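You operate a simulated robot arm through the tools that you are given. There is no shell and no other tool. Be economical: measure what you need, move in short steps, check, and stop when the job is done.

You are at the controls of a simulated two-armed robot. One attempt, no reset.

Task
Put the yellow sponge from the top of the intake box on top of the yellow filter. Open the sorting drawer, take the blue block from the sorting table and put it inside, then shut the drawer. Take the grey tin on the filling bench and put it away on the track shelf. Open the nozzles drawer, take the blue nozzle on the filling bench and put it away in the inside of the nozzles drawer and shut the drawer again. Put the closed tag on the shelf of the feed table. Fetch the grey spindle from the top of the pattern table and stand it on top of the clear jar there. Take the blue plug and leave it on the front ledge of the tunnel. Fetch the white jar from the top of the care cabinet and set it in the white pail there. Any order will do. Set down upright: grey spindle, white jar.

It is judged by the outcome, as a careful person would: the job done as asked, and still so three seconds after it is handed in. It fails if anything else is knocked over, pushed out of place, dropped, spilled or broken.

Robot
Two 6-joint arms with two-finger parallel grippers on one trunk, on a base that drives. Base frame: it is fixed to the floor where the robot stands at the start and does not move with it; the origin is under the middle of the robot, x ahead of it, y to its left, z up. Units: mm, degrees, N and s.
The left shoulder is at the start at [-99, 177, 770], the right one opposite. With the tool pointing down near the work surface each hand reaches from about 420 to 440 mm from the robot's upright axis, wherever it stands, measured 20 degrees to its own side. Places, roughly: blue block [-1250, -500, 750]; blue nozzle (4x4x3 cm) [-1300, 1600, 500]; blue plug (4x4x3 cm) [4500, 2400, 300]; clear jar (7x7x12 cm) [2300, 4400, 900]; closed tag [1250, 2250, 1000]; drawer [-1100, -600, 700]; front ledge of the tunnel [2400, 1500, 1400]; grey spindle (6x6x20 cm) [2400, 4300, 900]; grey tin (8x8x3 cm) [-1300, 1400, 500]; inside of the nozzles drawer [5000, 4400, 900]; nozzles drawer [5000, 4300, 900]; shelf of the feed table [4300, 2200, 300]; sorting drawer [-1000, -600, 700]; track shelf (60x18 cm) [5660, -80, 1100]; white jar (7x7x9 cm) [5400, 1200, 900]; white pail (20x20x20 cm) [5400, 900, 900]; yellow filter [-1500, 1750, 750]; yellow sponge (9x6x4 cm) [500, 200, 800]. Payload 1.57 kg a hand.
The tool frame of a hand sits at the grasp point between the pads (the TCP): z along the fingers, y along the line on which they close. The tips reach 30 mm beyond it. Largest opening 80 mm; finger width 17, thickness 12; the body of the gripper, 40 by 82 mm, starts 80 mm behind the TCP.
Orientation is that of the tool frame in the base frame, as a unit quaternion [w, x, y, z]. With the fingers straight down and closing along the base's y, the tool's x points along the base's -x, its y along +y and its z along -z.

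Tools
- The arms move only by the tool apply_moves. It takes "left_increments", "right_increments" or both (then of equal length, played together; a hand with none holds still); each is a list of rows, each a list of 6 numbers: the shift along the base's x, y, z in mm, then the turn, a rotation vector about the base's x, y, z in degrees. In form: [[x, y, z, ax, ay, az], ...]. A call has 1 to 12 rows; each row is the pose to reach, as a shift and turn from the pose commanded when the call began. "left_fingers" and "right_fingers" are, for a hand that has rows, the closure, from 0 (fully open) to 1 (shut), set as the call begins (left out, the last holds). Each row takes 0.2 s and may step no farther than 50 mm and 8.6 degrees from the row before; otherwise, or with a gripper value out of range, the whole call is refused. A pose out of reach is approached as far as the arm can. The call stops where the force on the tool passes 40 N (or 10 N more than at its start, if that is more) or the arm is blocked; 0.2 s more then pass. The fingers move at their own pace (about 72 mm/s each) and stop on an object; they squeeze with about 22 N. The grip force told is the motor's: it shows also when the fingers shut on nothing. Time passes only in rows, and 0.2 s behind the last, so rows that repeat a pose let the fingers close. It gives the time, the measured TCP pose, the force on the tool (base axes), the opening and the grip force at its end, in the units of the frame above (readings bear some noise), with the torque about the TCP (base axes, N m) and any sound that the robot's microphone picked up.
- Cameras (640 x 400 px; columns grow to the right, rows downward): "scene" is now at [6.5, -71, 1481.3]; the picture's right is [-0.77, -0.64, 0.00], its down [-0.55, 0.65, -0.52] and it looks along [0.34, -0.40, -0.85] (base axes); focal length 214 px, centre (320, 200). "left" rides on the left gripper at [72, 7, -122] in its tool frame; the picture's right is [-0.09, 1.00, 0.00], its down [-0.84, -0.08, -0.54] and it looks along [-0.54, -0.05, 0.84] (tool axes); focal length 238 px, centre (320, 200). "right" rides on the right gripper at [72, -7, -122] in its tool frame; the picture's right is [0.09, 1.00, 0.00], its down [-0.84, 0.08, -0.54] and it looks along [-0.54, 0.05, 0.84] (tool axes); focal length 238 px, centre (320, 200). There is no depth. A picture from a camera that has moved, and an enlarged one, comes with that camera's place and axes in the base frame and with its lens. The place of the scene camera against the robot may be out by one fixed shift of up to 25 mm in any direction.
- get_image(camera): a new picture of that camera. The clock stands still meanwhile.
- move_column(by): slides the trunk up (or, below 0, down) by that many mm; the arms and the scene camera ride with it, the base frame stays. It gives what a move gives, with no picture.
- base_move(legs): drives the robot by 1 to 6 legs, each [ahead, left, turn to the left] in mm, mm and degrees, along the robot's own axes; the way and the turn of a leg run together, so that a leg with both is an arc; at most 1500 mm and 180 degrees a leg. The arms and the cameras ride along, it lands a little off, and it stops where it bumps. It gives what a move gives.
- head_to(pan, tilt): turns the head with the scene camera to pan (to the left, within 143 degrees either way) and tilt (down, from -29 to 69), counted from straight ahead of the robot. It gives what a move gives.
- zoom(camera, box): a new picture of the part [left, top, right, bottom] of that camera's present view, enlarged. The clock stands still meanwhile.
- finish_job(): hands the job in; it is judged then, once.

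Work in short steps. Places have to be worked out from the pictures, the camera data and where the tool is seen: move nearer, look again, correct. Check each grasp and each placing, and mend what went wrong. You have 525 turns and 302 pictures in all, those below and enlarged ones among them. Open the grippers and draw the arms clear of the work before you hand the job in, unless the task says otherwise; then end with one line.

The tools are called after "Emit:" by a JSON object that holds its "fn" and its "kwargs". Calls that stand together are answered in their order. apply_moves: Moves the arms, as the interface text tells. Its arguments: {"type":"object","properties":{"left_increments":{"type":"array","items":{"type":"array","items":{"type":"number"}}},"left_fingers":{"type":"number"},"right_increments":{"type":"array","items":{"type":"array","items":{"type":"number"}}},"right_fingers":{"type":"number"}},"required":[]} The other tools are called the same way: move_column (by) slides the trunk up or down; base_move (legs) drives the base; head_to (pan, tilt) turns the head that bears the scene camera; get_image (camera) takes a picture; zoom (camera, box) takes an enlarged picture of a part of a camera's view; finish_job () hands the job in.

At the start:

```text
time: 0.0
left_position: [503.9, -80.9, 1085.6]
left_ee_rot: [0.001, 0.0, 1.0, 0.0]
left_contact_force: [0.5, -1.1, -0.4]
left_wrist_torque: [-0.01, -0.01, -0.01]
left_finger_gap: 79.7
left_gripper_force: 0.0
right_position: [358.3, -389.0, 1075.3]
right_ee_rot: [-0.001, 0.0, 1.0, 0.0]
right_contact_force: [-0.6, 0.6, -0.2]
right_wrist_torque: [-0.01, 0.0, 0.02]
right_finger_gap: 80.0
right_gripper_force: 0.1
trunk travel left (down, up): [-213.0, 115.0]
robot x, y, heading: [2.0, 2.0, -0.1]
head pan, tilt: [-50.0, 58.4]
```

scene: 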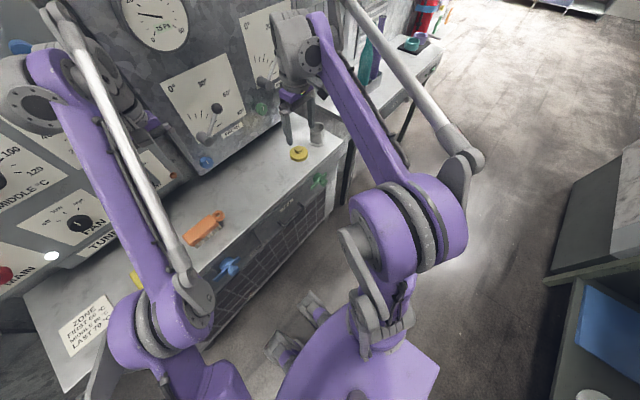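
right: 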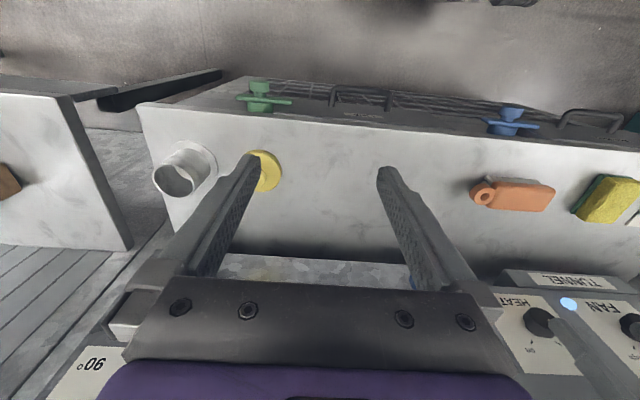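
left: 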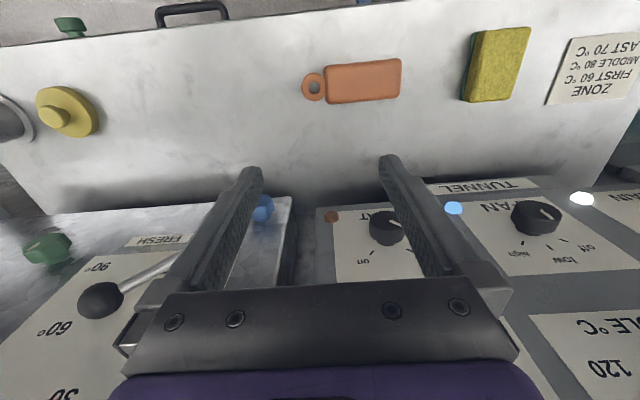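

I'll start by looking around to map the room before moving anything.

Emit:
{"fn": "head_to", "kwargs": {"pan": 0, "tilt": 30}}

Emit:
{"fn": "get_image", "kwargs": {"camera": "scene"}}

Emit:
{"fn": "head_to", "kwargs": {"pan": 95, "tilt": 20}}

Emit:
{"fn": "get_image", "kwargs": {"camera": "scene"}}

Emit:
{"fn": "head_to", "kwargs": {"pan": 143, "tilt": 30}}

Emit:
{"fn": "get_image", "kwargs": {"camera": "scene"}}

Emit:
{"fn": "head_to", "kwargs": {"pan": -130, "tilt": 30}}

Emit:
{"fn": "get_image", "kwargs": {"camera": "scene"}}

Emit:
{"fn": "head_to", "kwargs": {"pan": 15, "tilt": 60}}

Emit:
{"fn": "get_image", "kwargs": {"camera": "scene"}}

```text
time: 1.2
left_position: [503.8, -79.9, 1084.6]
left_ee_rot: [0.0, -0.001, 1.0, 0.0]
left_contact_force: [0.2, -0.5, 0.5]
left_wrist_torque: [0.0, 0.02, 0.01]
left_finger_gap: 80.0
left_gripper_force: 0.0
right_position: [357.5, -388.7, 1074.6]
right_ee_rot: [0.0, 0.0, 1.0, 0.0]
right_contact_force: [0.9, -0.2, 0.6]
right_wrist_torque: [-0.01, -0.01, -0.05]
right_finger_gap: 80.1
right_gripper_force: 0.0
trunk travel left (down, up): [-213.0, 115.0]
robot x, y, heading: [2.0, -0.6, -0.1]
head pan, tilt: [0.0, 30.0]
```

```text
298 pictures are left
camera scene: at [52.9, -18.7, 1521.5], right [0.0, -1.0, 0.0], down [-0.5, 0.0, -0.87], along [0.87, 0.0, -0.5], focal length 214 px, centre (320, 200)
```

scene: 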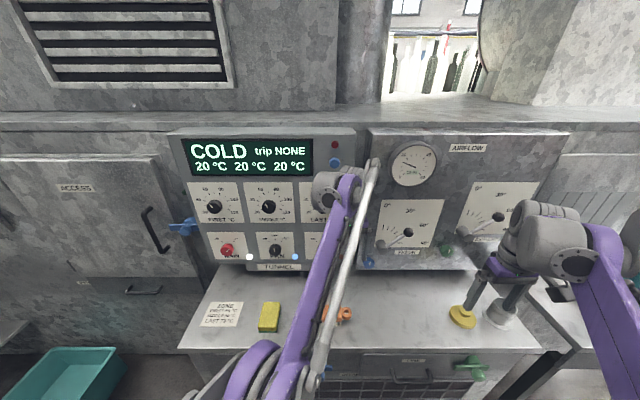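

```text
time: 2.9
left_position: [503.6, -82.3, 1084.8]
left_ee_rot: [0.001, 0.0, 1.0, 0.0]
left_contact_force: [0.4, -0.3, 0.2]
left_wrist_torque: [-0.02, 0.01, -0.01]
left_finger_gap: 79.5
left_gripper_force: 0.0
right_position: [358.8, -388.3, 1075.6]
right_ee_rot: [0.001, -0.001, 1.0, -0.001]
right_contact_force: [0.6, 0.2, -0.2]
right_wrist_torque: [0.02, -0.01, -0.02]
right_finger_gap: 80.1
right_gripper_force: 0.1
trunk travel left (down, up): [-213.0, 115.0]
robot x, y, heading: [3.6, 0.1, 0.0]
head pan, tilt: [95.0, 20.0]
```

```text
297 pictures are left
camera scene: at [-45.6, 74.2, 1537.6], right [1.0, 0.09, 0.0], down [0.03, -0.34, -0.94], along [-0.08, 0.94, -0.34], focal length 214 px, centre (320, 200)
```

scene: 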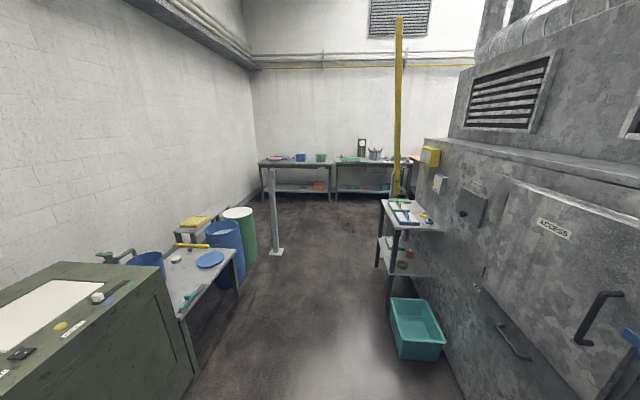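

```text
time: 4.0
left_position: [503.2, -82.4, 1084.4]
left_ee_rot: [0.0, 0.0, 1.0, 0.0]
left_contact_force: [1.0, -0.1, -0.4]
left_wrist_torque: [0.02, -0.02, 0.03]
left_finger_gap: 79.8
left_gripper_force: 0.0
right_position: [358.6, -388.1, 1074.9]
right_ee_rot: [0.0, 0.0, 1.0, 0.0]
right_contact_force: [0.9, 0.1, 0.8]
right_wrist_torque: [0.01, 0.0, -0.01]
right_finger_gap: 80.0
right_gripper_force: 0.0
trunk travel left (down, up): [-213.0, 115.0]
robot x, y, heading: [-3.4, -4.4, -0.1]
head pan, tilt: [143.0, 30.0]
```

```text
296 pictures are left
camera scene: at [-109.7, 35.9, 1521.6], right [0.6, 0.8, 0.0], down [0.4, -0.3, -0.87], along [-0.69, 0.52, -0.5], focal length 214 px, centre (320, 200)
```

scene: 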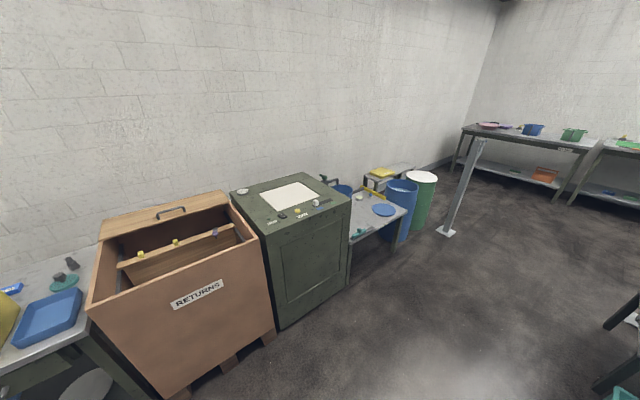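

```text
time: 7.8
left_position: [503.0, -81.8, 1085.6]
left_ee_rot: [0.001, -0.001, 1.0, 0.0]
left_contact_force: [-0.9, 0.2, -0.2]
left_wrist_torque: [0.0, 0.02, 0.02]
left_finger_gap: 80.0
left_gripper_force: 0.2
right_position: [358.1, -388.2, 1075.5]
right_ee_rot: [0.001, 0.0, 1.0, -0.001]
right_contact_force: [-0.5, -0.3, 0.2]
right_wrist_torque: [-0.02, 0.01, -0.01]
right_finger_gap: 79.9
right_gripper_force: 0.1
trunk travel left (down, up): [-213.0, 115.0]
robot x, y, heading: [-0.5, -0.8, -0.1]
head pan, tilt: [-130.0, 30.0]
```

```text
295 pictures are left
camera scene: at [-95.6, -87.9, 1521.5], right [-0.77, 0.64, 0.0], down [0.32, 0.38, -0.87], along [-0.56, -0.66, -0.5], focal length 214 px, centre (320, 200)
```

scene: 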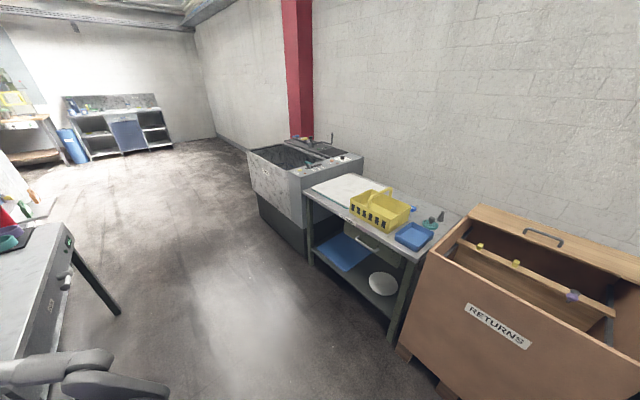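

```text
time: 10.1
left_position: [503.6, -81.8, 1085.8]
left_ee_rot: [0.001, 0.0, 1.0, 0.0]
left_contact_force: [-1.1, 0.0, -0.6]
left_wrist_torque: [0.0, 0.02, -0.03]
left_finger_gap: 79.9
left_gripper_force: 0.1
right_position: [358.2, -389.3, 1076.1]
right_ee_rot: [0.0, 0.001, 1.0, -0.001]
right_contact_force: [0.8, 0.5, 0.1]
right_wrist_torque: [-0.04, -0.04, -0.01]
right_finger_gap: 80.0
right_gripper_force: 0.0
trunk travel left (down, up): [-213.0, 115.0]
robot x, y, heading: [2.8, 2.7, 0.1]
head pan, tilt: [15.0, 60.0]
```

```text
294 pictures are left
camera scene: at [26.9, -1.4, 1479.5], right [0.26, -0.97, 0.0], down [-0.84, -0.22, -0.5], along [0.48, 0.13, -0.87], focal length 214 px, centre (320, 200)
```

scene: 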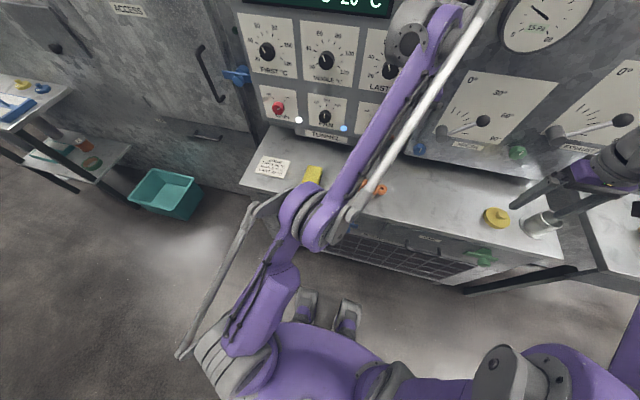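

The sponge lies on the intake box near (480,185,~800). I'll zoom with the left camera to get its edges and angle.

Emit:
{"fn": "zoom", "kwargs": {"camera": "left", "box": [400, 0, 600, 125]}}

```text
3.20 times, centred on (500, 62) of left
camera zoom: at [431.6, -74.9, 1207.4], right [0.09, 1.0, 0.0], down [0.84, -0.08, 0.54], along [0.54, -0.05, -0.84], focal length 763 px, centre (-256, 640)
```

zoom: 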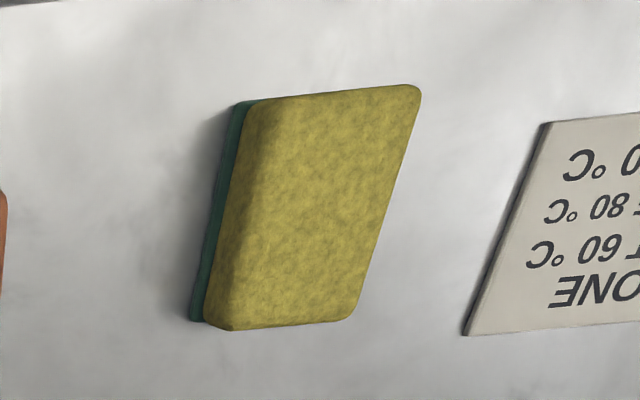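

The sponge's long side runs along x, so closing along y works. I'll move the left hand above it.

Emit:
{"fn": "apply_moves", "kwargs": {"left_increments": [[-5, 45, -10, 0, 0, 0], [-10, 90, -30, 0, 0, 0], [-15, 135, -50, 0, 0, 0], [-20, 180, -75, 0, 0, 0], [-24, 225, -100, 0, 0, 0], [-24, 248, -130, 0, 0, 0]], "left_fingers": 0}}

Emit:
{"fn": "get_image", "kwargs": {"camera": "left"}}

```text
refused: row 4 steps farther than a row can; nothing moved
```

```text
292 pictures are left
camera left: at [431.6, -74.9, 1207.4], right [0.09, 1.0, 0.0], down [0.84, -0.08, 0.54], along [0.54, -0.05, -0.84], focal length 238 px, centre (320, 200)
```

left: 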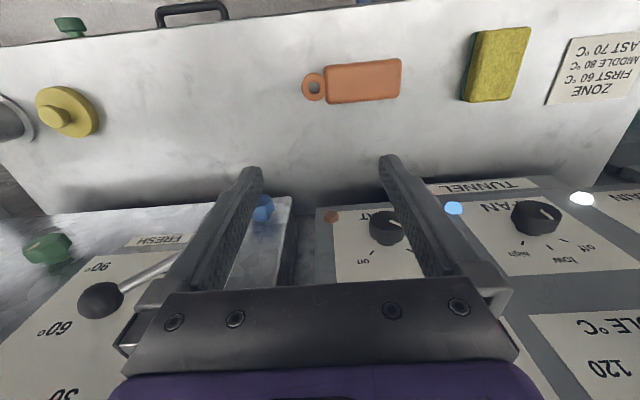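

Steps must stay under 50 mm; retry with smaller ones.

Emit:
{"fn": "apply_moves", "kwargs": {"left_increments": [[-4, 42, -15, 0, 0, 0], [-8, 84, -30, 0, 0, 0], [-12, 126, -50, 0, 0, 0], [-16, 168, -70, 0, 0, 0], [-20, 210, -95, 0, 0, 0], [-24, 248, -120, 0, 0, 0], [-24, 248, -120, 0, 0, 0]], "left_fingers": 0}}

Emit:
{"fn": "get_image", "kwargs": {"camera": "left"}}

```text
time: 11.7
left_position: [481.5, 168.1, 963.8]
left_ee_rot: [0.001, 0.0, 1.0, 0.0]
left_contact_force: [0.3, 0.0, 1.2]
left_wrist_torque: [0.01, 0.0, 0.01]
left_finger_gap: 79.9
left_gripper_force: 0.1
right_position: [356.9, -389.5, 1076.8]
right_ee_rot: [0.0, 0.0, 1.0, 0.0]
right_contact_force: [0.1, -0.2, -0.3]
right_wrist_torque: [0.03, 0.02, 0.01]
right_finger_gap: 80.1
right_gripper_force: 0.0
trunk travel left (down, up): [-213.0, 115.0]
robot x, y, heading: [-0.6, 2.4, -0.0]
head pan, tilt: [15.0, 60.0]
```

```text
291 pictures are left
camera left: at [408.8, 174.3, 1085.3], right [0.09, 1.0, 0.0], down [0.84, -0.08, 0.54], along [0.54, -0.05, -0.84], focal length 238 px, centre (320, 200)
```

left: 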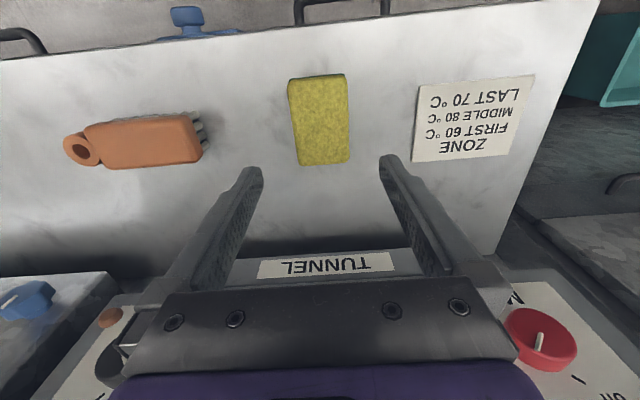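

Sponge centre is about (477,169), top z≈826, surface ≈786. Lower the open hand in stages.

Emit:
{"fn": "apply_moves", "kwargs": {"left_increments": [[-3, 1, -45, 0, 0, 0], [-3, 1, -85, 0, 0, 0], [-3, 1, -115, 0, 0, 0], [-3, 1, -130, 0, 0, 0], [-3, 1, -139, 0, 0, 0], [-3, 1, -139, 0, 0, 0]]}}

Emit:
{"fn": "get_image", "kwargs": {"camera": "left"}}

```text
time: 13.3
left_position: [477.0, 166.8, 830.3]
left_ee_rot: [0.002, 0.0, 1.0, 0.0]
left_contact_force: [-0.5, -0.1, 17.6]
left_wrist_torque: [-0.36, 0.11, 0.01]
left_finger_gap: 80.3
left_gripper_force: 0.1
right_position: [357.4, -390.1, 1076.4]
right_ee_rot: [0.0, -0.001, 1.0, 0.0]
right_contact_force: [-0.3, 0.8, 0.1]
right_wrist_torque: [-0.02, -0.03, 0.02]
right_finger_gap: 80.1
right_gripper_force: 0.0
trunk travel left (down, up): [-213.0, 115.0]
robot x, y, heading: [-2.0, -0.6, -0.0]
head pan, tilt: [15.0, 60.0]
stopped in row 6 (left hand): the force on the tool passed its limit at 41 N (the readings are from after the stop); the commanded pose is now the measured one
```

```text
290 pictures are left
camera left: at [404.5, 173.1, 952.0], right [0.09, 1.0, 0.0], down [0.84, -0.08, 0.54], along [0.54, -0.05, -0.84], focal length 238 px, centre (320, 200)
```

left: 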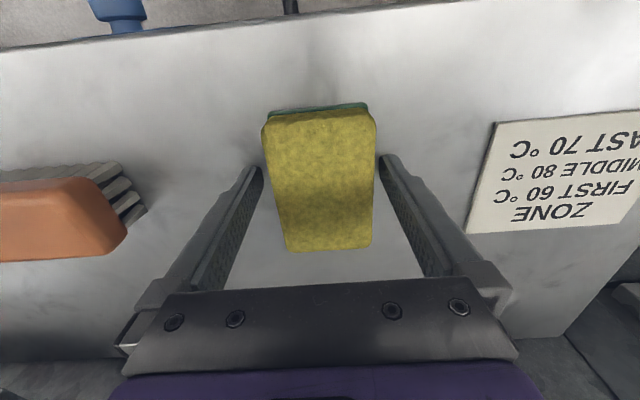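

The tips touched the box surface (z≈798). Rise 4 mm and close on the sponge.

Emit:
{"fn": "apply_moves", "kwargs": {"left_increments": [[0, 0, 4, 0, 0, 0], [0, 0, 4, 0, 0, 0], [0, 0, 4, 0, 0, 0], [0, 0, 4, 0, 0, 0], [0, 0, 4, 0, 0, 0]], "left_fingers": 1}}

```text
time: 14.5
left_position: [477.6, 166.9, 832.9]
left_ee_rot: [0.002, 0.0, 1.0, 0.0]
left_contact_force: [0.4, -0.3, 0.8]
left_wrist_torque: [0.0, 0.0, -0.02]
left_finger_gap: 59.3
left_gripper_force: 22.2
right_position: [358.8, -388.3, 1075.9]
right_ee_rot: [-0.001, 0.0, 1.0, 0.0]
right_contact_force: [-0.1, -1.1, 0.1]
right_wrist_torque: [-0.01, -0.06, 0.02]
right_finger_gap: 79.9
right_gripper_force: 0.2
trunk travel left (down, up): [-213.0, 115.0]
robot x, y, heading: [2.9, -2.2, -0.3]
head pan, tilt: [15.0, 60.0]
```

Gripped at 59 mm. Lift and check.

Emit:
{"fn": "apply_moves", "kwargs": {"left_increments": [[0, 0, 45, 0, 0, 0], [0, 0, 90, 0, 0, 0], [-20, 0, 130, 0, 0, 0], [-50, 0, 165, 0, 0, 0], [-80, 0, 200, 0, 0, 0]]}}

Emit:
{"fn": "get_image", "kwargs": {"camera": "left"}}

```text
time: 15.7
left_position: [397.6, 169.2, 1032.8]
left_ee_rot: [0.003, 0.001, 1.0, 0.0]
left_contact_force: [0.1, -0.6, 0.3]
left_wrist_torque: [0.02, 0.0, -0.03]
left_finger_gap: 59.0
left_gripper_force: 22.0
right_position: [357.4, -388.9, 1076.3]
right_ee_rot: [0.001, 0.0, 1.0, 0.0]
right_contact_force: [-0.8, -0.1, 0.7]
right_wrist_torque: [0.0, -0.02, -0.01]
right_finger_gap: 80.0
right_gripper_force: 0.1
trunk travel left (down, up): [-213.0, 115.0]
robot x, y, heading: [3.2, 1.4, 0.2]
head pan, tilt: [15.0, 60.0]
```

```text
289 pictures are left
camera left: at [324.6, 175.5, 1154.1], right [0.09, 1.0, 0.0], down [0.83, -0.08, 0.55], along [0.54, -0.05, -0.84], focal length 238 px, centre (320, 200)
```

left: 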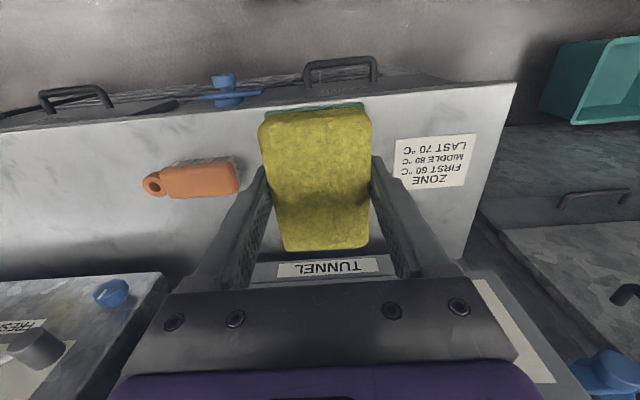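

Sponge is held. Back off, drive left along y and turn to face the filling bench.

Emit:
{"fn": "base_move", "kwargs": {"legs": [[-250, 0, 0], [0, 1400, 0], [0, 0, 180]]}}

Emit:
{"fn": "head_to", "kwargs": {"pan": 0, "tilt": 30}}

Emit:
{"fn": "get_image", "kwargs": {"camera": "scene"}}

```text
time: 36.7
left_position: [-650.0, 1206.4, 1031.6]
left_ee_rot: [-0.001, 1.0, 0.002, -0.002]
left_contact_force: [0.3, -0.6, -0.1]
left_wrist_torque: [0.0, 0.02, -0.02]
left_finger_gap: 59.0
left_gripper_force: 22.3
right_position: [-611.4, 1763.2, 1076.1]
right_ee_rot: [0.001, 1.0, 0.002, 0.0]
right_contact_force: [0.9, -0.5, 0.5]
right_wrist_torque: [0.01, 0.01, 0.02]
right_finger_gap: 80.0
right_gripper_force: 0.0
trunk travel left (down, up): [-213.0, 115.0]
robot x, y, heading: [-251.4, 1377.2, -179.9]
head pan, tilt: [15.0, 60.0]
```

```text
time: 37.6
left_position: [-649.2, 1206.1, 1031.6]
left_ee_rot: [0.0, 1.0, 0.001, -0.002]
left_contact_force: [-0.3, -0.8, -0.1]
left_wrist_torque: [0.0, -0.01, 0.02]
left_finger_gap: 58.9
left_gripper_force: 21.6
right_position: [-611.1, 1763.6, 1076.2]
right_ee_rot: [0.0, 1.0, 0.001, 0.0]
right_contact_force: [-0.1, 0.0, 0.1]
right_wrist_torque: [0.0, -0.03, -0.01]
right_finger_gap: 79.9
right_gripper_force: 0.1
trunk travel left (down, up): [-213.0, 115.0]
robot x, y, heading: [-249.4, 1373.3, -179.5]
head pan, tilt: [0.0, 30.0]
```

```text
288 pictures are left
camera scene: at [-301.1, 1356.8, 1521.5], right [0.0, 1.0, 0.0], down [0.5, 0.0, -0.87], along [-0.87, 0.0, -0.5], focal length 214 px, centre (320, 200)
```

scene: 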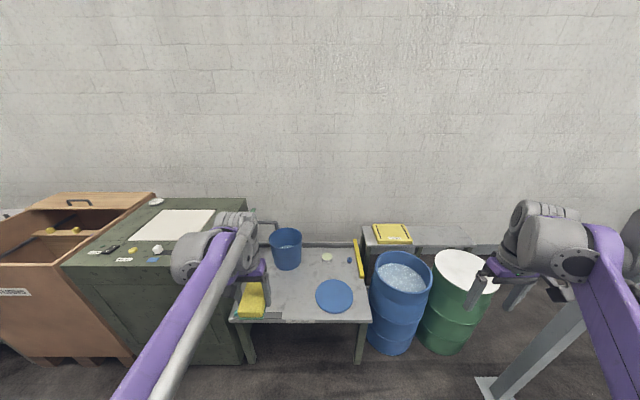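

The bench, tin, nozzle, filter and barrels are visible. I'll check how near the base can get by looking down, and zoom at the filter.

Emit:
{"fn": "zoom", "kwargs": {"camera": "scene", "box": [220, 200, 480, 362]}}

Emit:
{"fn": "head_to", "kwargs": {"pan": 0, "tilt": 69}}

Emit:
{"fn": "get_image", "kwargs": {"camera": "scene"}}

```text
2.46 times, centred on (350, 281) of scene
camera zoom: at [-301.1, 1356.8, 1521.5], right [0.0, 1.0, 0.0], down [0.5, 0.0, -0.87], along [-0.87, 0.0, -0.5], focal length 528 px, centre (246, 1)
```

zoom: 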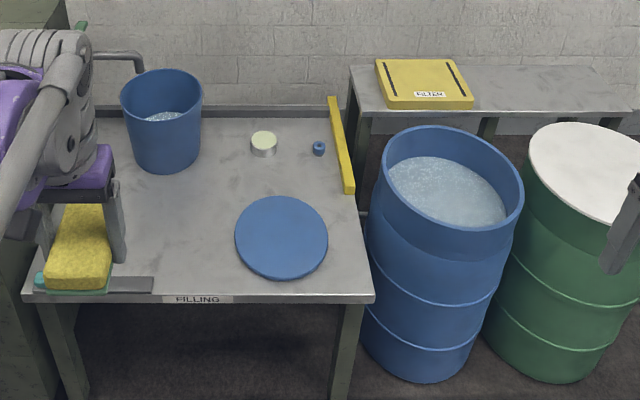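

```text
time: 38.7
left_position: [-649.5, 1205.3, 1030.9]
left_ee_rot: [0.0, 1.0, 0.002, -0.003]
left_contact_force: [0.5, 0.0, 0.0]
left_wrist_torque: [0.01, 0.01, 0.03]
left_finger_gap: 59.0
left_gripper_force: 21.9
right_position: [-610.9, 1763.7, 1076.4]
right_ee_rot: [0.0, 1.0, 0.002, -0.001]
right_contact_force: [0.0, 0.0, -0.4]
right_wrist_torque: [0.02, -0.02, 0.0]
right_finger_gap: 80.0
right_gripper_force: 0.1
trunk travel left (down, up): [-213.0, 115.0]
robot x, y, heading: [-255.5, 1378.9, -179.9]
head pan, tilt: [0.0, 68.8]
```

```text
286 pictures are left
camera scene: at [-266.6, 1356.9, 1470.1], right [0.0, 1.0, 0.0], down [0.93, 0.0, -0.36], along [-0.36, 0.0, -0.93], focal length 214 px, centre (320, 200)
```

scene: 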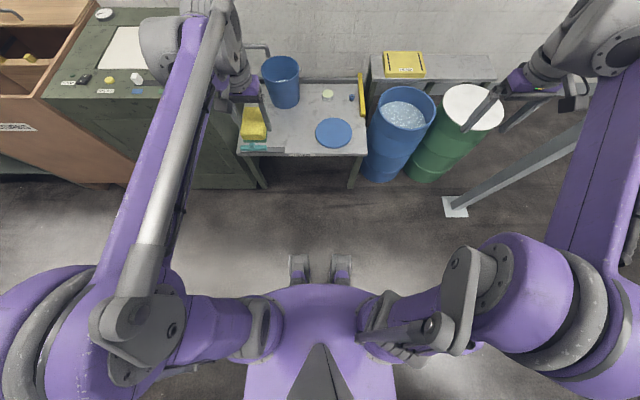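

Let me test how far the left arm can stretch ahead with the tool down, in the free air above the bench.

Emit:
{"fn": "apply_moves", "kwargs": {"left_increments": [[-45, 0, -10, 0, 0, 0], [-90, 0, -20, 0, 0, 0], [-135, 0, -40, 0, 0, 0], [-180, 0, -60, 0, 0, 0], [-225, 0, -80, 0, 0, 0], [-270, 0, -100, 0, 0, 0], [-315, 0, -110, 0, 0, 0], [-350, 0, -110, 0, 0, 0]]}}

```text
time: 40.5
left_position: [-905.9, 1206.2, 902.0]
left_ee_rot: [0.0, 1.0, 0.002, -0.002]
left_contact_force: [0.3, 0.4, 0.4]
left_wrist_torque: [0.0, -0.01, 0.02]
left_finger_gap: 59.1
left_gripper_force: 22.7
left hand out of reach, approached as far as the arm can: row 6, 7, 8
right_position: [-610.9, 1763.1, 1075.5]
right_ee_rot: [0.0, 1.0, 0.002, 0.0]
right_contact_force: [0.2, -0.6, -0.1]
right_wrist_torque: [-0.02, 0.01, 0.05]
right_finger_gap: 79.9
right_gripper_force: 0.1
trunk travel left (down, up): [-213.0, 115.0]
robot x, y, heading: [-250.5, 1377.5, -179.9]
head pan, tilt: [0.0, 68.8]
```

Reach is about 650 mm ahead. Retract the hand, then drive closer to the filter, staying clear of the floor post.

Emit:
{"fn": "apply_moves", "kwargs": {"left_increments": [[45, 0, 10, 0, 0, 0], [90, 0, 20, 0, 0, 0], [135, 0, 30, 0, 0, 0], [180, 0, 40, 0, 0, 0], [220, 0, 50, 0, 0, 0]]}}

Emit:
{"fn": "base_move", "kwargs": {"legs": [[0, -220, 0], [250, 0, 0]]}}

Emit:
{"fn": "head_to", "kwargs": {"pan": -10, "tilt": 45}}

Emit:
{"fn": "get_image", "kwargs": {"camera": "scene"}}

Emit:
{"fn": "get_image", "kwargs": {"camera": "right"}}

```text
time: 41.7
left_position: [-682.9, 1205.4, 948.5]
left_ee_rot: [0.0, 1.0, 0.001, -0.002]
left_contact_force: [-0.1, 0.2, -0.3]
left_wrist_torque: [-0.02, -0.01, 0.01]
left_finger_gap: 59.2
left_gripper_force: 22.1
right_position: [-610.6, 1763.9, 1075.3]
right_ee_rot: [0.0, 1.0, 0.001, 0.001]
right_contact_force: [-0.6, 0.8, 0.2]
right_wrist_torque: [0.01, 0.01, -0.02]
right_finger_gap: 80.0
right_gripper_force: 0.1
trunk travel left (down, up): [-213.0, 115.0]
robot x, y, heading: [-252.9, 1375.5, -179.8]
head pan, tilt: [0.0, 68.8]
```

```text
time: 45.5
left_position: [-927.1, 1418.3, 947.2]
left_ee_rot: [0.001, 1.0, 0.0, -0.001]
left_contact_force: [-1.0, 0.2, -0.4]
left_wrist_torque: [0.0, -0.02, 0.0]
left_finger_gap: 59.1
left_gripper_force: 22.0
right_position: [-852.4, 1976.3, 1076.0]
right_ee_rot: [0.0, 1.0, 0.001, 0.0]
right_contact_force: [0.2, -0.3, -0.3]
right_wrist_torque: [-0.02, 0.01, 0.03]
right_finger_gap: 80.2
right_gripper_force: 0.1
trunk travel left (down, up): [-213.0, 115.0]
robot x, y, heading: [-491.5, 1586.9, -179.9]
head pan, tilt: [0.0, 68.8]
```

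```text
time: 46.4
left_position: [-926.5, 1418.0, 947.3]
left_ee_rot: [-0.001, 1.0, 0.001, -0.002]
left_contact_force: [0.1, -0.4, -0.6]
left_wrist_torque: [-0.02, 0.0, -0.01]
left_finger_gap: 59.1
left_gripper_force: 21.8
right_position: [-852.4, 1976.4, 1075.1]
right_ee_rot: [0.001, 1.0, 0.001, 0.001]
right_contact_force: [0.4, 0.9, 0.1]
right_wrist_torque: [-0.01, 0.0, 0.0]
right_finger_gap: 80.1
right_gripper_force: 0.0
trunk travel left (down, up): [-213.0, 115.0]
robot x, y, heading: [-491.2, 1589.1, -179.8]
head pan, tilt: [-10.0, 45.0]
```

```text
285 pictures are left
camera scene: at [-532.0, 1583.2, 1498.9], right [0.17, 0.99, 0.0], down [0.7, -0.12, -0.71], along [-0.7, 0.12, -0.71], focal length 214 px, centre (320, 200)
```

scene: 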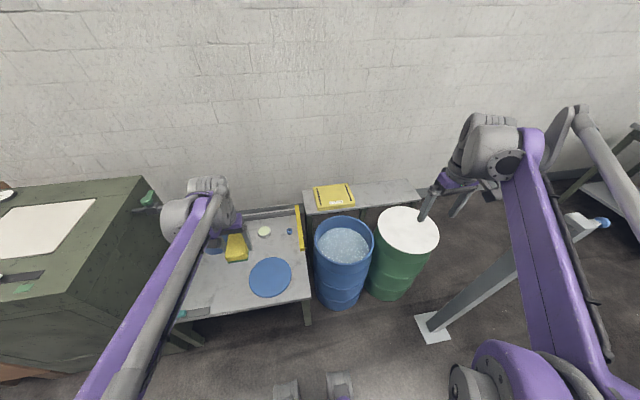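

```text
284 pictures are left
camera right: at [-779.0, 1980.9, 1197.6], right [0.09, -1.0, 0.0], down [-0.84, -0.08, 0.54], along [-0.54, -0.05, -0.84], focal length 238 px, centre (320, 200)
```

right: 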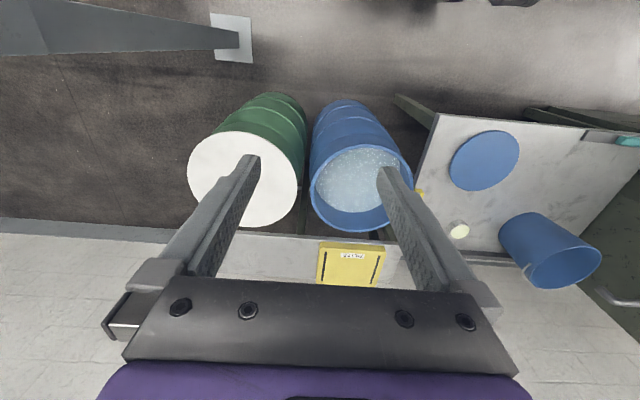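

Triangulating gives the filter near (-1405,1818, top ≈635). Drive closer, shift toward it, and lower the trunk so the reach is good.

Emit:
{"fn": "base_move", "kwargs": {"legs": [[0, -130, 0], [290, 0, 0]]}}

Emit:
{"fn": "move_column", "kwargs": {"by": -130}}

Emit:
{"fn": "get_image", "kwargs": {"camera": "left"}}

Emit:
{"fn": "get_image", "kwargs": {"camera": "right"}}

```text
time: 49.5
left_position: [-1123.7, 1569.8, 947.4]
left_ee_rot: [0.0, 1.0, -0.001, -0.001]
left_contact_force: [0.6, -0.2, -0.3]
left_wrist_torque: [-0.02, 0.03, -0.03]
left_finger_gap: 59.0
left_gripper_force: 21.4
right_position: [-1046.0, 2126.2, 1076.0]
right_ee_rot: [-0.001, 1.0, -0.001, 0.0]
right_contact_force: [-0.1, 0.1, 0.1]
right_wrist_torque: [-0.02, -0.02, 0.01]
right_finger_gap: 79.8
right_gripper_force: 0.1
trunk travel left (down, up): [-213.0, 115.0]
robot x, y, heading: [-687.9, 1738.6, 179.9]
head pan, tilt: [-10.0, 45.0]
stopped in leg 2: the robot was blocked; the commanded pose is now the measured one
```

```text
time: 51.0
left_position: [-1123.9, 1570.1, 817.8]
left_ee_rot: [0.0, 1.0, -0.001, -0.002]
left_contact_force: [-0.5, 0.1, -0.6]
left_wrist_torque: [0.01, 0.01, 0.02]
left_finger_gap: 59.1
left_gripper_force: 22.1
right_position: [-1046.1, 2127.6, 945.7]
right_ee_rot: [0.001, 1.0, -0.001, -0.001]
right_contact_force: [0.4, 0.2, 0.3]
right_wrist_torque: [0.0, -0.01, 0.03]
right_finger_gap: 80.0
right_gripper_force: 0.1
trunk travel left (down, up): [-83.0, 245.0]
robot x, y, heading: [-692.7, 1738.7, 180.1]
head pan, tilt: [-10.0, 45.0]
```

```text
283 pictures are left
camera left: at [-1051.2, 1563.9, 940.0], right [-0.09, -1.0, 0.0], down [-0.83, 0.08, 0.54], along [-0.54, 0.05, -0.84], focal length 238 px, centre (320, 200)
```

left: 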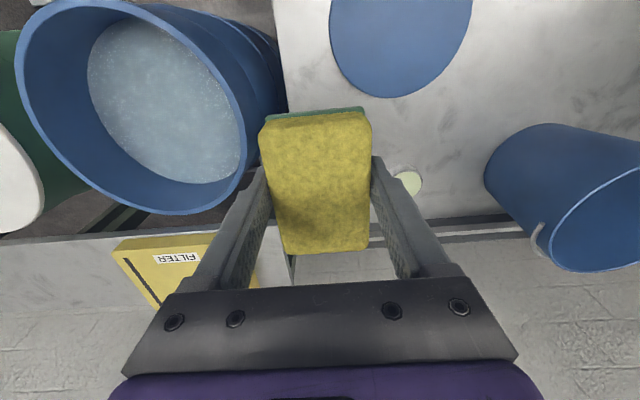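

```text
282 pictures are left
camera right: at [-972.9, 2132.7, 1067.6], right [0.09, -1.0, 0.0], down [-0.84, -0.08, 0.54], along [-0.54, -0.05, -0.84], focal length 238 px, centre (320, 200)
```

right: 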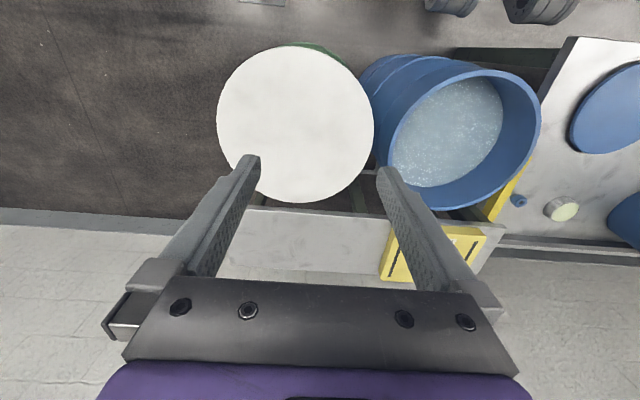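

The base stopped against the bench edge; nothing seems displaced. The filter is at about (-1356,1817,660). I'll tuck the right hand in (away from the post), then turn right 30° so the left shoulder comes forward.

Emit:
{"fn": "apply_moves", "kwargs": {"right_increments": [[0, -40, 10, 0, 0, 0], [0, -80, 20, 0, 0, 0], [0, -120, 30, 0, 0, 0], [0, -160, 40, 0, 0, 0], [0, -200, 50, 0, 0, 0], [0, -240, 60, 0, 0, 0]]}}

Emit:
{"fn": "base_move", "kwargs": {"legs": [[-20, 0, 0], [0, 0, -30]]}}

Emit:
{"fn": "get_image", "kwargs": {"camera": "left"}}

Emit:
{"fn": "get_image", "kwargs": {"camera": "scene"}}

```text
time: 52.5
left_position: [-1123.6, 1570.1, 816.4]
left_ee_rot: [0.0, 1.0, -0.001, -0.002]
left_contact_force: [0.3, -0.2, -0.2]
left_wrist_torque: [0.0, -0.03, 0.01]
left_finger_gap: 59.1
left_gripper_force: 21.6
right_position: [-1043.9, 1888.2, 1008.7]
right_ee_rot: [0.0, 1.0, -0.001, 0.0]
right_contact_force: [-0.5, 0.0, 0.0]
right_wrist_torque: [0.02, 0.01, -0.02]
right_finger_gap: 79.8
right_gripper_force: 0.0
trunk travel left (down, up): [-83.0, 245.0]
robot x, y, heading: [-690.4, 1738.0, 179.7]
head pan, tilt: [-10.0, 45.0]
```

```text
time: 54.7
left_position: [-1128.3, 1815.3, 817.3]
left_ee_rot: [0.0, 0.964, -0.265, -0.002]
left_contact_force: [-0.3, 0.0, 1.0]
left_wrist_torque: [-0.01, 0.05, -0.01]
left_finger_gap: 59.2
left_gripper_force: 22.1
right_position: [-897.5, 2049.0, 1008.7]
right_ee_rot: [0.0, 0.964, -0.266, 0.0]
right_contact_force: [-0.5, -0.6, 0.0]
right_wrist_torque: [0.02, -0.02, -0.03]
right_finger_gap: 80.2
right_gripper_force: 0.0
trunk travel left (down, up): [-83.0, 245.0]
robot x, y, heading: [-669.3, 1741.3, 149.3]
head pan, tilt: [-10.0, 45.0]
```

```text
281 pictures are left
camera left: at [-1070.0, 1773.3, 939.7], right [-0.59, -0.81, 0.0], down [-0.68, 0.49, 0.54], along [-0.44, 0.32, -0.84], focal length 238 px, centre (320, 200)
```

left: 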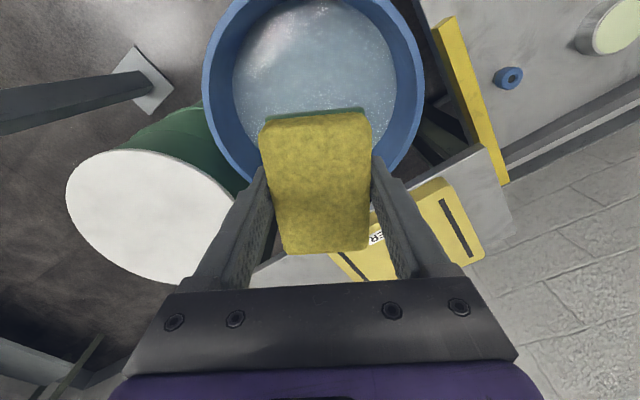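

```text
280 pictures are left
camera scene: at [-716.7, 1765.7, 1365.5], right [0.65, 0.76, 0.0], down [0.54, -0.46, -0.71], along [-0.54, 0.46, -0.71], focal length 214 px, centre (320, 200)
```

scene: 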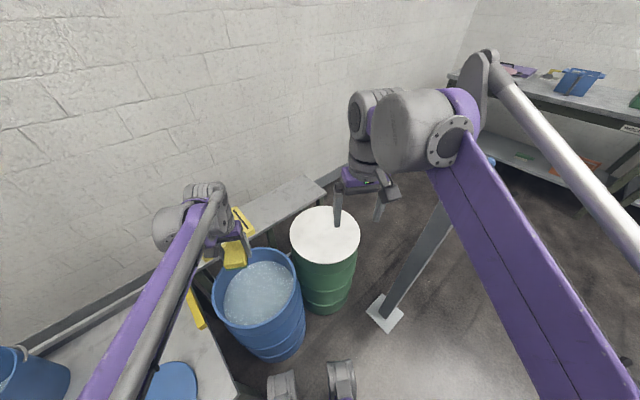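

Target TCP is about (-1360,1818). Move there at the present height, then look.

Emit:
{"fn": "apply_moves", "kwargs": {"left_increments": [[-45, 0, 0, 0, 0, 0], [-90, 0, 0, 0, 0, 0], [-135, 0, 0, 0, 0, 0], [-180, 0, 0, 0, 0, 0], [-215, 2, -10, 0, 0, 0], [-232, 3, -30, 0, 0, 0], [-232, 3, -50, 0, 0, 0]]}}

Emit:
{"fn": "get_image", "kwargs": {"camera": "left"}}

Emit:
{"fn": "get_image", "kwargs": {"camera": "right"}}

```text
time: 56.3
left_position: [-1362.4, 1821.3, 765.5]
left_ee_rot: [-0.001, 0.964, -0.264, -0.002]
left_contact_force: [-0.9, -0.3, -0.3]
left_wrist_torque: [0.0, 0.02, 0.0]
left_finger_gap: 58.8
left_gripper_force: 22.0
right_position: [-898.0, 2047.3, 1008.4]
right_ee_rot: [0.0, 0.964, -0.265, 0.001]
right_contact_force: [0.1, -0.4, 0.7]
right_wrist_torque: [0.0, 0.03, -0.02]
right_finger_gap: 80.1
right_gripper_force: 0.1
trunk travel left (down, up): [-83.0, 245.0]
robot x, y, heading: [-669.0, 1742.5, 149.6]
head pan, tilt: [-10.0, 45.0]
```

```text
279 pictures are left
camera left: at [-1303.9, 1777.3, 887.7], right [-0.59, -0.81, 0.0], down [-0.68, 0.49, 0.54], along [-0.44, 0.32, -0.84], focal length 238 px, centre (320, 200)
```

left: 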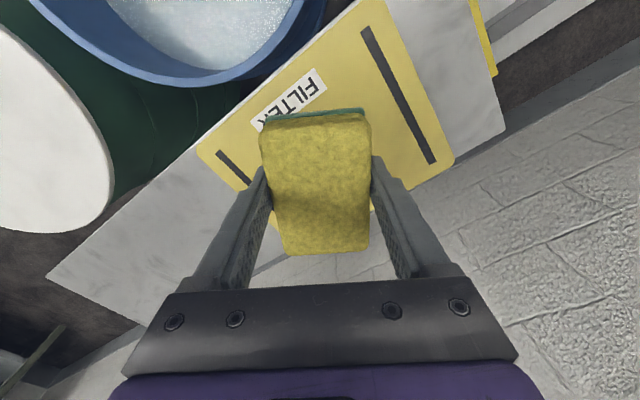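

```text
278 pictures are left
camera right: at [-832.0, 2016.0, 1130.7], right [-0.43, -0.9, 0.0], down [-0.76, 0.36, 0.54], along [-0.49, 0.23, -0.84], focal length 238 px, centre (320, 200)
```

right: 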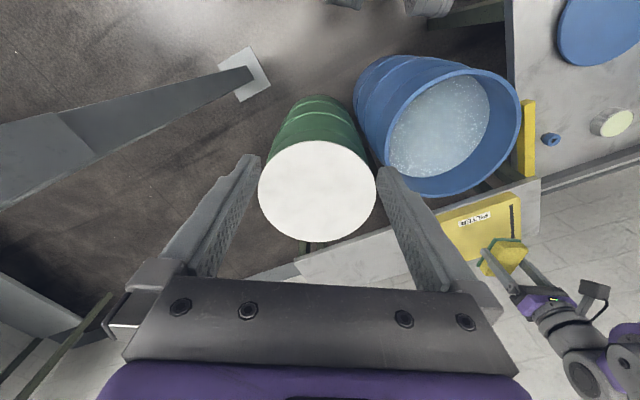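

Filter spans x −1305…−1466, y 1725…1927, so its centre is (−1385,1826). Shift 20 mm further and lower until light contact.

Emit:
{"fn": "apply_moves", "kwargs": {"left_increments": [[-18, 4, -20, 0, 0, 0], [-20, 5, -45, 0, 0, 0], [-20, 5, -60, 0, 0, 0], [-20, 5, -68, 0, 0, 0], [-20, 5, -74, 0, 0, 0]]}}

Emit:
{"fn": "get_image", "kwargs": {"camera": "left"}}

```text
time: 57.5
left_position: [-1380.8, 1823.1, 695.0]
left_ee_rot: [-0.001, 0.964, -0.265, -0.003]
left_contact_force: [0.7, -0.7, -0.5]
left_wrist_torque: [-0.02, 0.05, 0.02]
left_finger_gap: 58.9
left_gripper_force: 22.1
right_position: [-899.2, 2049.0, 1008.2]
right_ee_rot: [0.001, 0.964, -0.266, 0.0]
right_contact_force: [0.4, -0.1, -0.1]
right_wrist_torque: [-0.02, 0.01, -0.02]
right_finger_gap: 80.3
right_gripper_force: 0.1
trunk travel left (down, up): [-83.0, 245.0]
robot x, y, heading: [-666.6, 1735.4, 149.4]
head pan, tilt: [-10.0, 45.0]
```

```text
277 pictures are left
camera left: at [-1321.7, 1780.9, 816.7], right [-0.59, -0.81, 0.0], down [-0.68, 0.49, 0.54], along [-0.44, 0.32, -0.84], focal length 238 px, centre (320, 200)
```

left: 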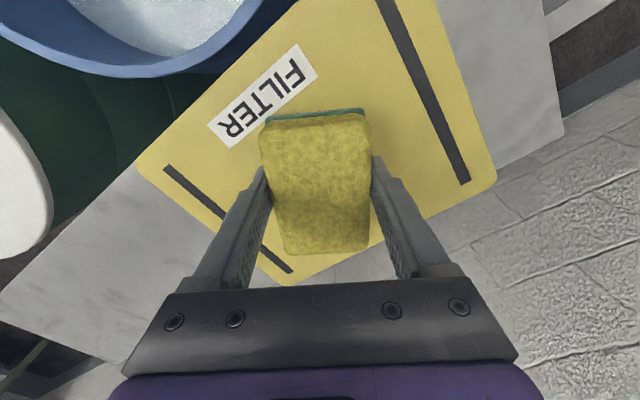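

No contact yet; lower in small steps.

Emit:
{"fn": "apply_moves", "kwargs": {"left_increments": [[0, 0, -5, 0, 0, 0], [0, 0, -10, 0, 0, 0], [0, 0, -15, 0, 0, 0], [0, 0, -20, 0, 0, 0], [0, 0, -25, 0, 0, 0], [0, 0, -30, 0, 0, 0], [0, 0, -35, 0, 0, 0], [0, 0, -40, 0, 0, 0]]}}

```text
time: 58.1
left_position: [-1379.6, 1822.7, 690.2]
left_ee_rot: [0.0, 0.964, -0.265, -0.004]
left_contact_force: [1.4, 0.1, 18.8]
left_wrist_torque: [0.3, -0.44, 0.04]
left_finger_gap: 58.9
left_gripper_force: 22.2
right_position: [-897.4, 2049.4, 1008.2]
right_ee_rot: [0.0, 0.964, -0.265, -0.001]
right_contact_force: [0.2, -0.4, 0.4]
right_wrist_torque: [-0.02, 0.01, 0.0]
right_finger_gap: 79.9
right_gripper_force: 0.0
trunk travel left (down, up): [-83.0, 245.0]
robot x, y, heading: [-668.3, 1740.1, 149.0]
head pan, tilt: [-10.0, 45.0]
stopped in row 2 (left hand): the force on the tool passed its limit at 47 N (the readings are from after the stop); the commanded pose is now the measured one
```

Contact at z≈690. Ease up 1 mm and open.

Emit:
{"fn": "apply_moves", "kwargs": {"left_increments": [[0, 0, 1, 0, 0, 0], [0, 0, 1, 0, 0, 0], [0, 0, 2, 0, 0, 0], [0, 0, 40, 0, 0, 0], [0, 0, 85, 0, 0, 0], [0, 0, 120, 0, 0, 0]], "left_fingers": 0}}

Emit:
{"fn": "get_image", "kwargs": {"camera": "left"}}

```text
time: 59.5
left_position: [-1362.0, 1813.4, 792.9]
left_ee_rot: [0.0, 0.964, -0.264, -0.003]
left_contact_force: [-0.1, 0.0, 0.0]
left_wrist_torque: [0.0, 0.0, -0.04]
left_finger_gap: 79.9
left_gripper_force: 0.1
left hand out of reach, approached as far as the arm can: row 5, 6
right_position: [-897.9, 2050.5, 1008.7]
right_ee_rot: [-0.001, 0.964, -0.265, 0.001]
right_contact_force: [0.5, -0.3, 0.1]
right_wrist_torque: [-0.02, -0.03, 0.0]
right_finger_gap: 80.0
right_gripper_force: 0.0
trunk travel left (down, up): [-83.0, 245.0]
robot x, y, heading: [-670.1, 1738.9, 149.4]
head pan, tilt: [-10.0, 45.0]
```

```text
276 pictures are left
camera left: at [-1302.8, 1771.0, 914.6], right [-0.59, -0.81, 0.0], down [-0.68, 0.49, 0.55], along [-0.44, 0.32, -0.84], focal length 238 px, centre (320, 200)
```

left: 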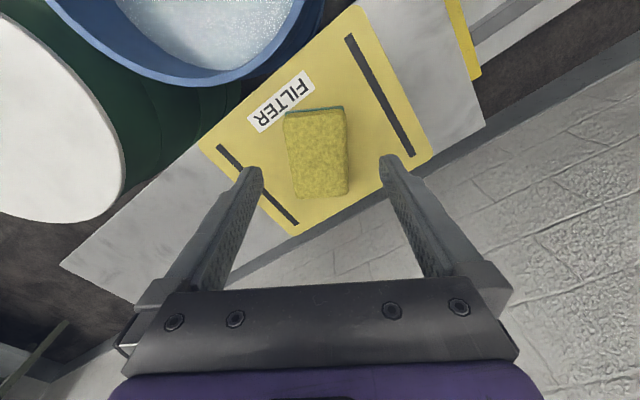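

The sponge sits well on the filter. Retract the left hand, raise the trunk, back away and drive to the sorting table.

Emit:
{"fn": "apply_moves", "kwargs": {"left_increments": [[38, -23, 10, 0, 0, 0], [76, -45, 30, 0, 0, 0], [114, -68, 50, 0, 0, 0], [152, -91, 70, 0, 0, 0], [190, -114, 90, 0, 0, 0], [228, -136, 110, 0, 0, 0], [260, -155, 120, 0, 0, 0]]}}

Emit:
{"fn": "base_move", "kwargs": {"legs": [[-250, 0, 0], [0, 0, 31], [0, 1400, 0], [0, 950, 0]]}}

Emit:
{"fn": "head_to", "kwargs": {"pan": 0, "tilt": 45}}

Emit:
{"fn": "get_image", "kwargs": {"camera": "scene"}}

```text
time: 61.1
left_position: [-1268.6, 1706.3, 989.1]
left_ee_rot: [-0.001, 0.964, -0.265, -0.002]
left_contact_force: [-0.2, 0.0, 0.2]
left_wrist_torque: [0.01, -0.02, -0.02]
left_finger_gap: 79.9
left_gripper_force: 0.1
left hand out of reach, approached as far as the arm can: row 2, 3, 4, 5, 6, 7
right_position: [-898.7, 2048.4, 1009.0]
right_ee_rot: [-0.001, 0.964, -0.266, 0.0]
right_contact_force: [-0.9, -0.1, -0.1]
right_wrist_torque: [0.03, -0.01, 0.02]
right_finger_gap: 80.1
right_gripper_force: 0.0
trunk travel left (down, up): [-83.0, 245.0]
robot x, y, heading: [-671.9, 1737.5, 149.3]
head pan, tilt: [-10.0, 45.0]
```

```text
time: 84.6
left_position: [-1055.4, -1030.8, 988.9]
left_ee_rot: [0.0, 1.0, -0.024, -0.004]
left_contact_force: [0.1, 0.9, 0.2]
left_wrist_torque: [0.0, 0.02, 0.05]
left_finger_gap: 80.2
left_gripper_force: 0.1
right_position: [-888.9, -554.6, 1008.2]
right_ee_rot: [0.0, 1.0, -0.025, -0.001]
right_contact_force: [0.3, 1.5, -0.2]
right_wrist_torque: [-0.02, -0.01, 0.0]
right_finger_gap: 80.2
right_gripper_force: 0.1
trunk travel left (down, up): [-83.0, 245.0]
robot x, y, heading: [-545.3, -721.3, 177.1]
head pan, tilt: [-10.0, 45.0]
```

```text
time: 85.3
left_position: [-1055.0, -1031.0, 987.7]
left_ee_rot: [0.001, 1.0, -0.024, -0.003]
left_contact_force: [-0.1, 0.0, 0.1]
left_wrist_torque: [0.01, 0.03, -0.01]
left_finger_gap: 80.0
left_gripper_force: 0.2
right_position: [-888.3, -553.7, 1008.6]
right_ee_rot: [0.0, 1.0, -0.025, 0.0]
right_contact_force: [0.2, 0.0, -0.2]
right_wrist_torque: [-0.01, -0.02, -0.02]
right_finger_gap: 79.9
right_gripper_force: 0.0
trunk travel left (down, up): [-83.0, 245.0]
robot x, y, heading: [-540.5, -722.5, 176.9]
head pan, tilt: [0.0, 45.0]
```

```text
275 pictures are left
camera scene: at [-606.2, -737.1, 1365.5], right [0.05, 1.0, 0.0], down [0.71, -0.04, -0.71], along [-0.71, 0.04, -0.71], focal length 214 px, centre (320, 200)
```

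scene: 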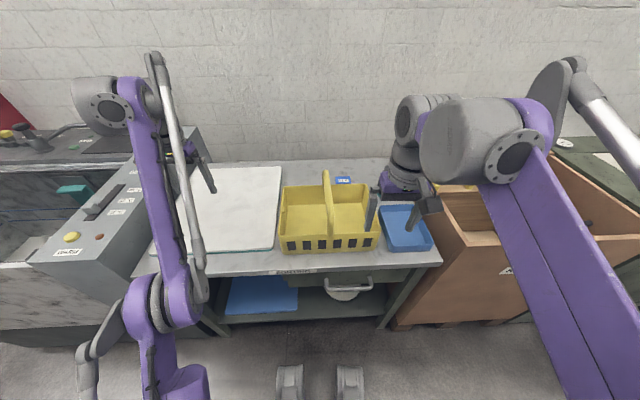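

I see the drawer handle under the table and a blue item behind the crate. Zoom in.

Emit:
{"fn": "zoom", "kwargs": {"camera": "scene", "box": [260, 150, 460, 310]}}

Emit:
{"fn": "get_image", "kwargs": {"camera": "right"}}

```text
2.50 times, centred on (360, 230) of scene
camera zoom: at [-606.2, -737.1, 1365.5], right [0.05, 1.0, 0.0], down [0.71, -0.04, -0.71], along [-0.71, 0.04, -0.71], focal length 536 px, centre (220, 125)
```

zoom: 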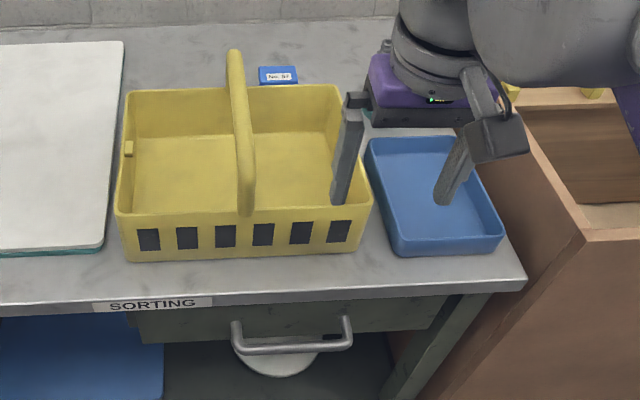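

```text
273 pictures are left
camera right: at [-815.4, -553.3, 1130.7], right [0.04, -1.0, 0.0], down [-0.84, -0.03, 0.54], along [-0.54, -0.02, -0.84], focal length 238 px, centre (320, 200)
```

right: 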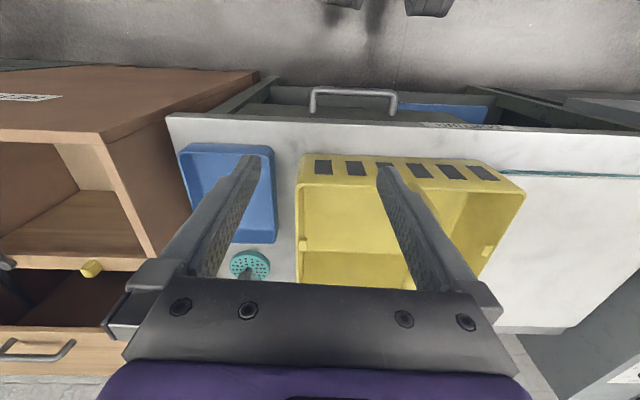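

The block is behind the crate, so I'll pick it first (the open drawer would keep the base too far back). Raise the trunk and pull in to the table, then look.

Emit:
{"fn": "move_column", "kwargs": {"by": 130}}

Emit:
{"fn": "base_move", "kwargs": {"legs": [[110, 0, 3]]}}

Emit:
{"fn": "get_image", "kwargs": {"camera": "scene"}}

Emit:
{"fn": "get_image", "kwargs": {"camera": "right"}}

```text
time: 86.9
left_position: [-1054.7, -1030.3, 1118.4]
left_ee_rot: [0.0, 1.0, -0.024, -0.002]
left_contact_force: [-0.5, 0.0, -0.1]
left_wrist_torque: [0.0, -0.01, 0.0]
left_finger_gap: 79.9
left_gripper_force: 0.1
right_position: [-888.0, -554.3, 1138.5]
right_ee_rot: [0.0, 1.0, -0.025, 0.001]
right_contact_force: [0.6, -0.7, 0.1]
right_wrist_torque: [0.0, -0.02, -0.03]
right_finger_gap: 80.1
right_gripper_force: 0.0
trunk travel left (down, up): [-213.0, 115.0]
robot x, y, heading: [-543.3, -722.6, 176.8]
head pan, tilt: [0.0, 45.0]
```

```text
time: 88.1
left_position: [-1143.7, -1056.2, 1118.3]
left_ee_rot: [0.002, 1.0, 0.002, -0.002]
left_contact_force: [0.2, 0.6, -0.2]
left_wrist_torque: [0.02, 0.0, 0.01]
left_finger_gap: 79.8
left_gripper_force: 0.0
right_position: [-1003.3, -571.2, 1139.1]
right_ee_rot: [0.0, 1.0, 0.003, 0.0]
right_contact_force: [-0.3, 0.0, -0.5]
right_wrist_torque: [0.01, 0.0, 0.01]
right_finger_gap: 79.7
right_gripper_force: 0.1
trunk travel left (down, up): [-213.0, 115.0]
robot x, y, heading: [-648.8, -721.6, -179.9]
head pan, tilt: [0.0, 45.0]
```

```text
272 pictures are left
camera scene: at [-687.8, -738.1, 1498.9], right [0.0, 1.0, 0.0], down [0.71, 0.0, -0.71], along [-0.71, 0.0, -0.71], focal length 214 px, centre (320, 200)
```

scene: 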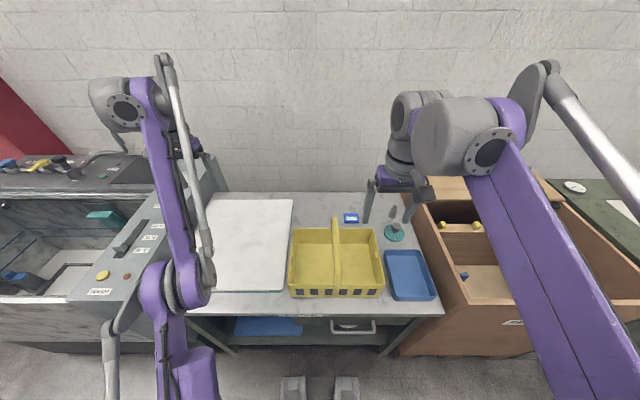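

```text
271 pictures are left
camera right: at [-931.3, -566.2, 1260.6], right [0.1, -1.0, 0.0], down [-0.84, -0.08, 0.54], along [-0.54, -0.05, -0.84], focal length 238 px, centre (320, 200)
```

right: 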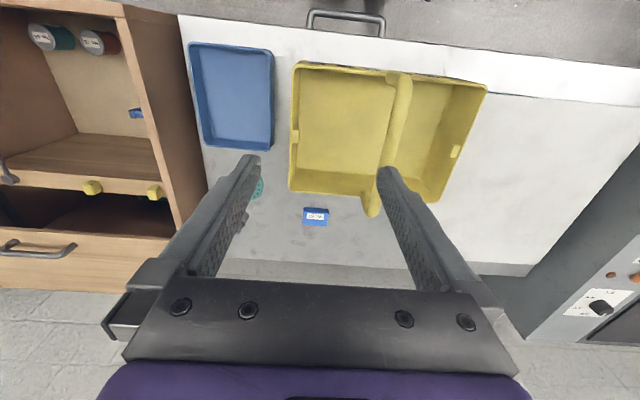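

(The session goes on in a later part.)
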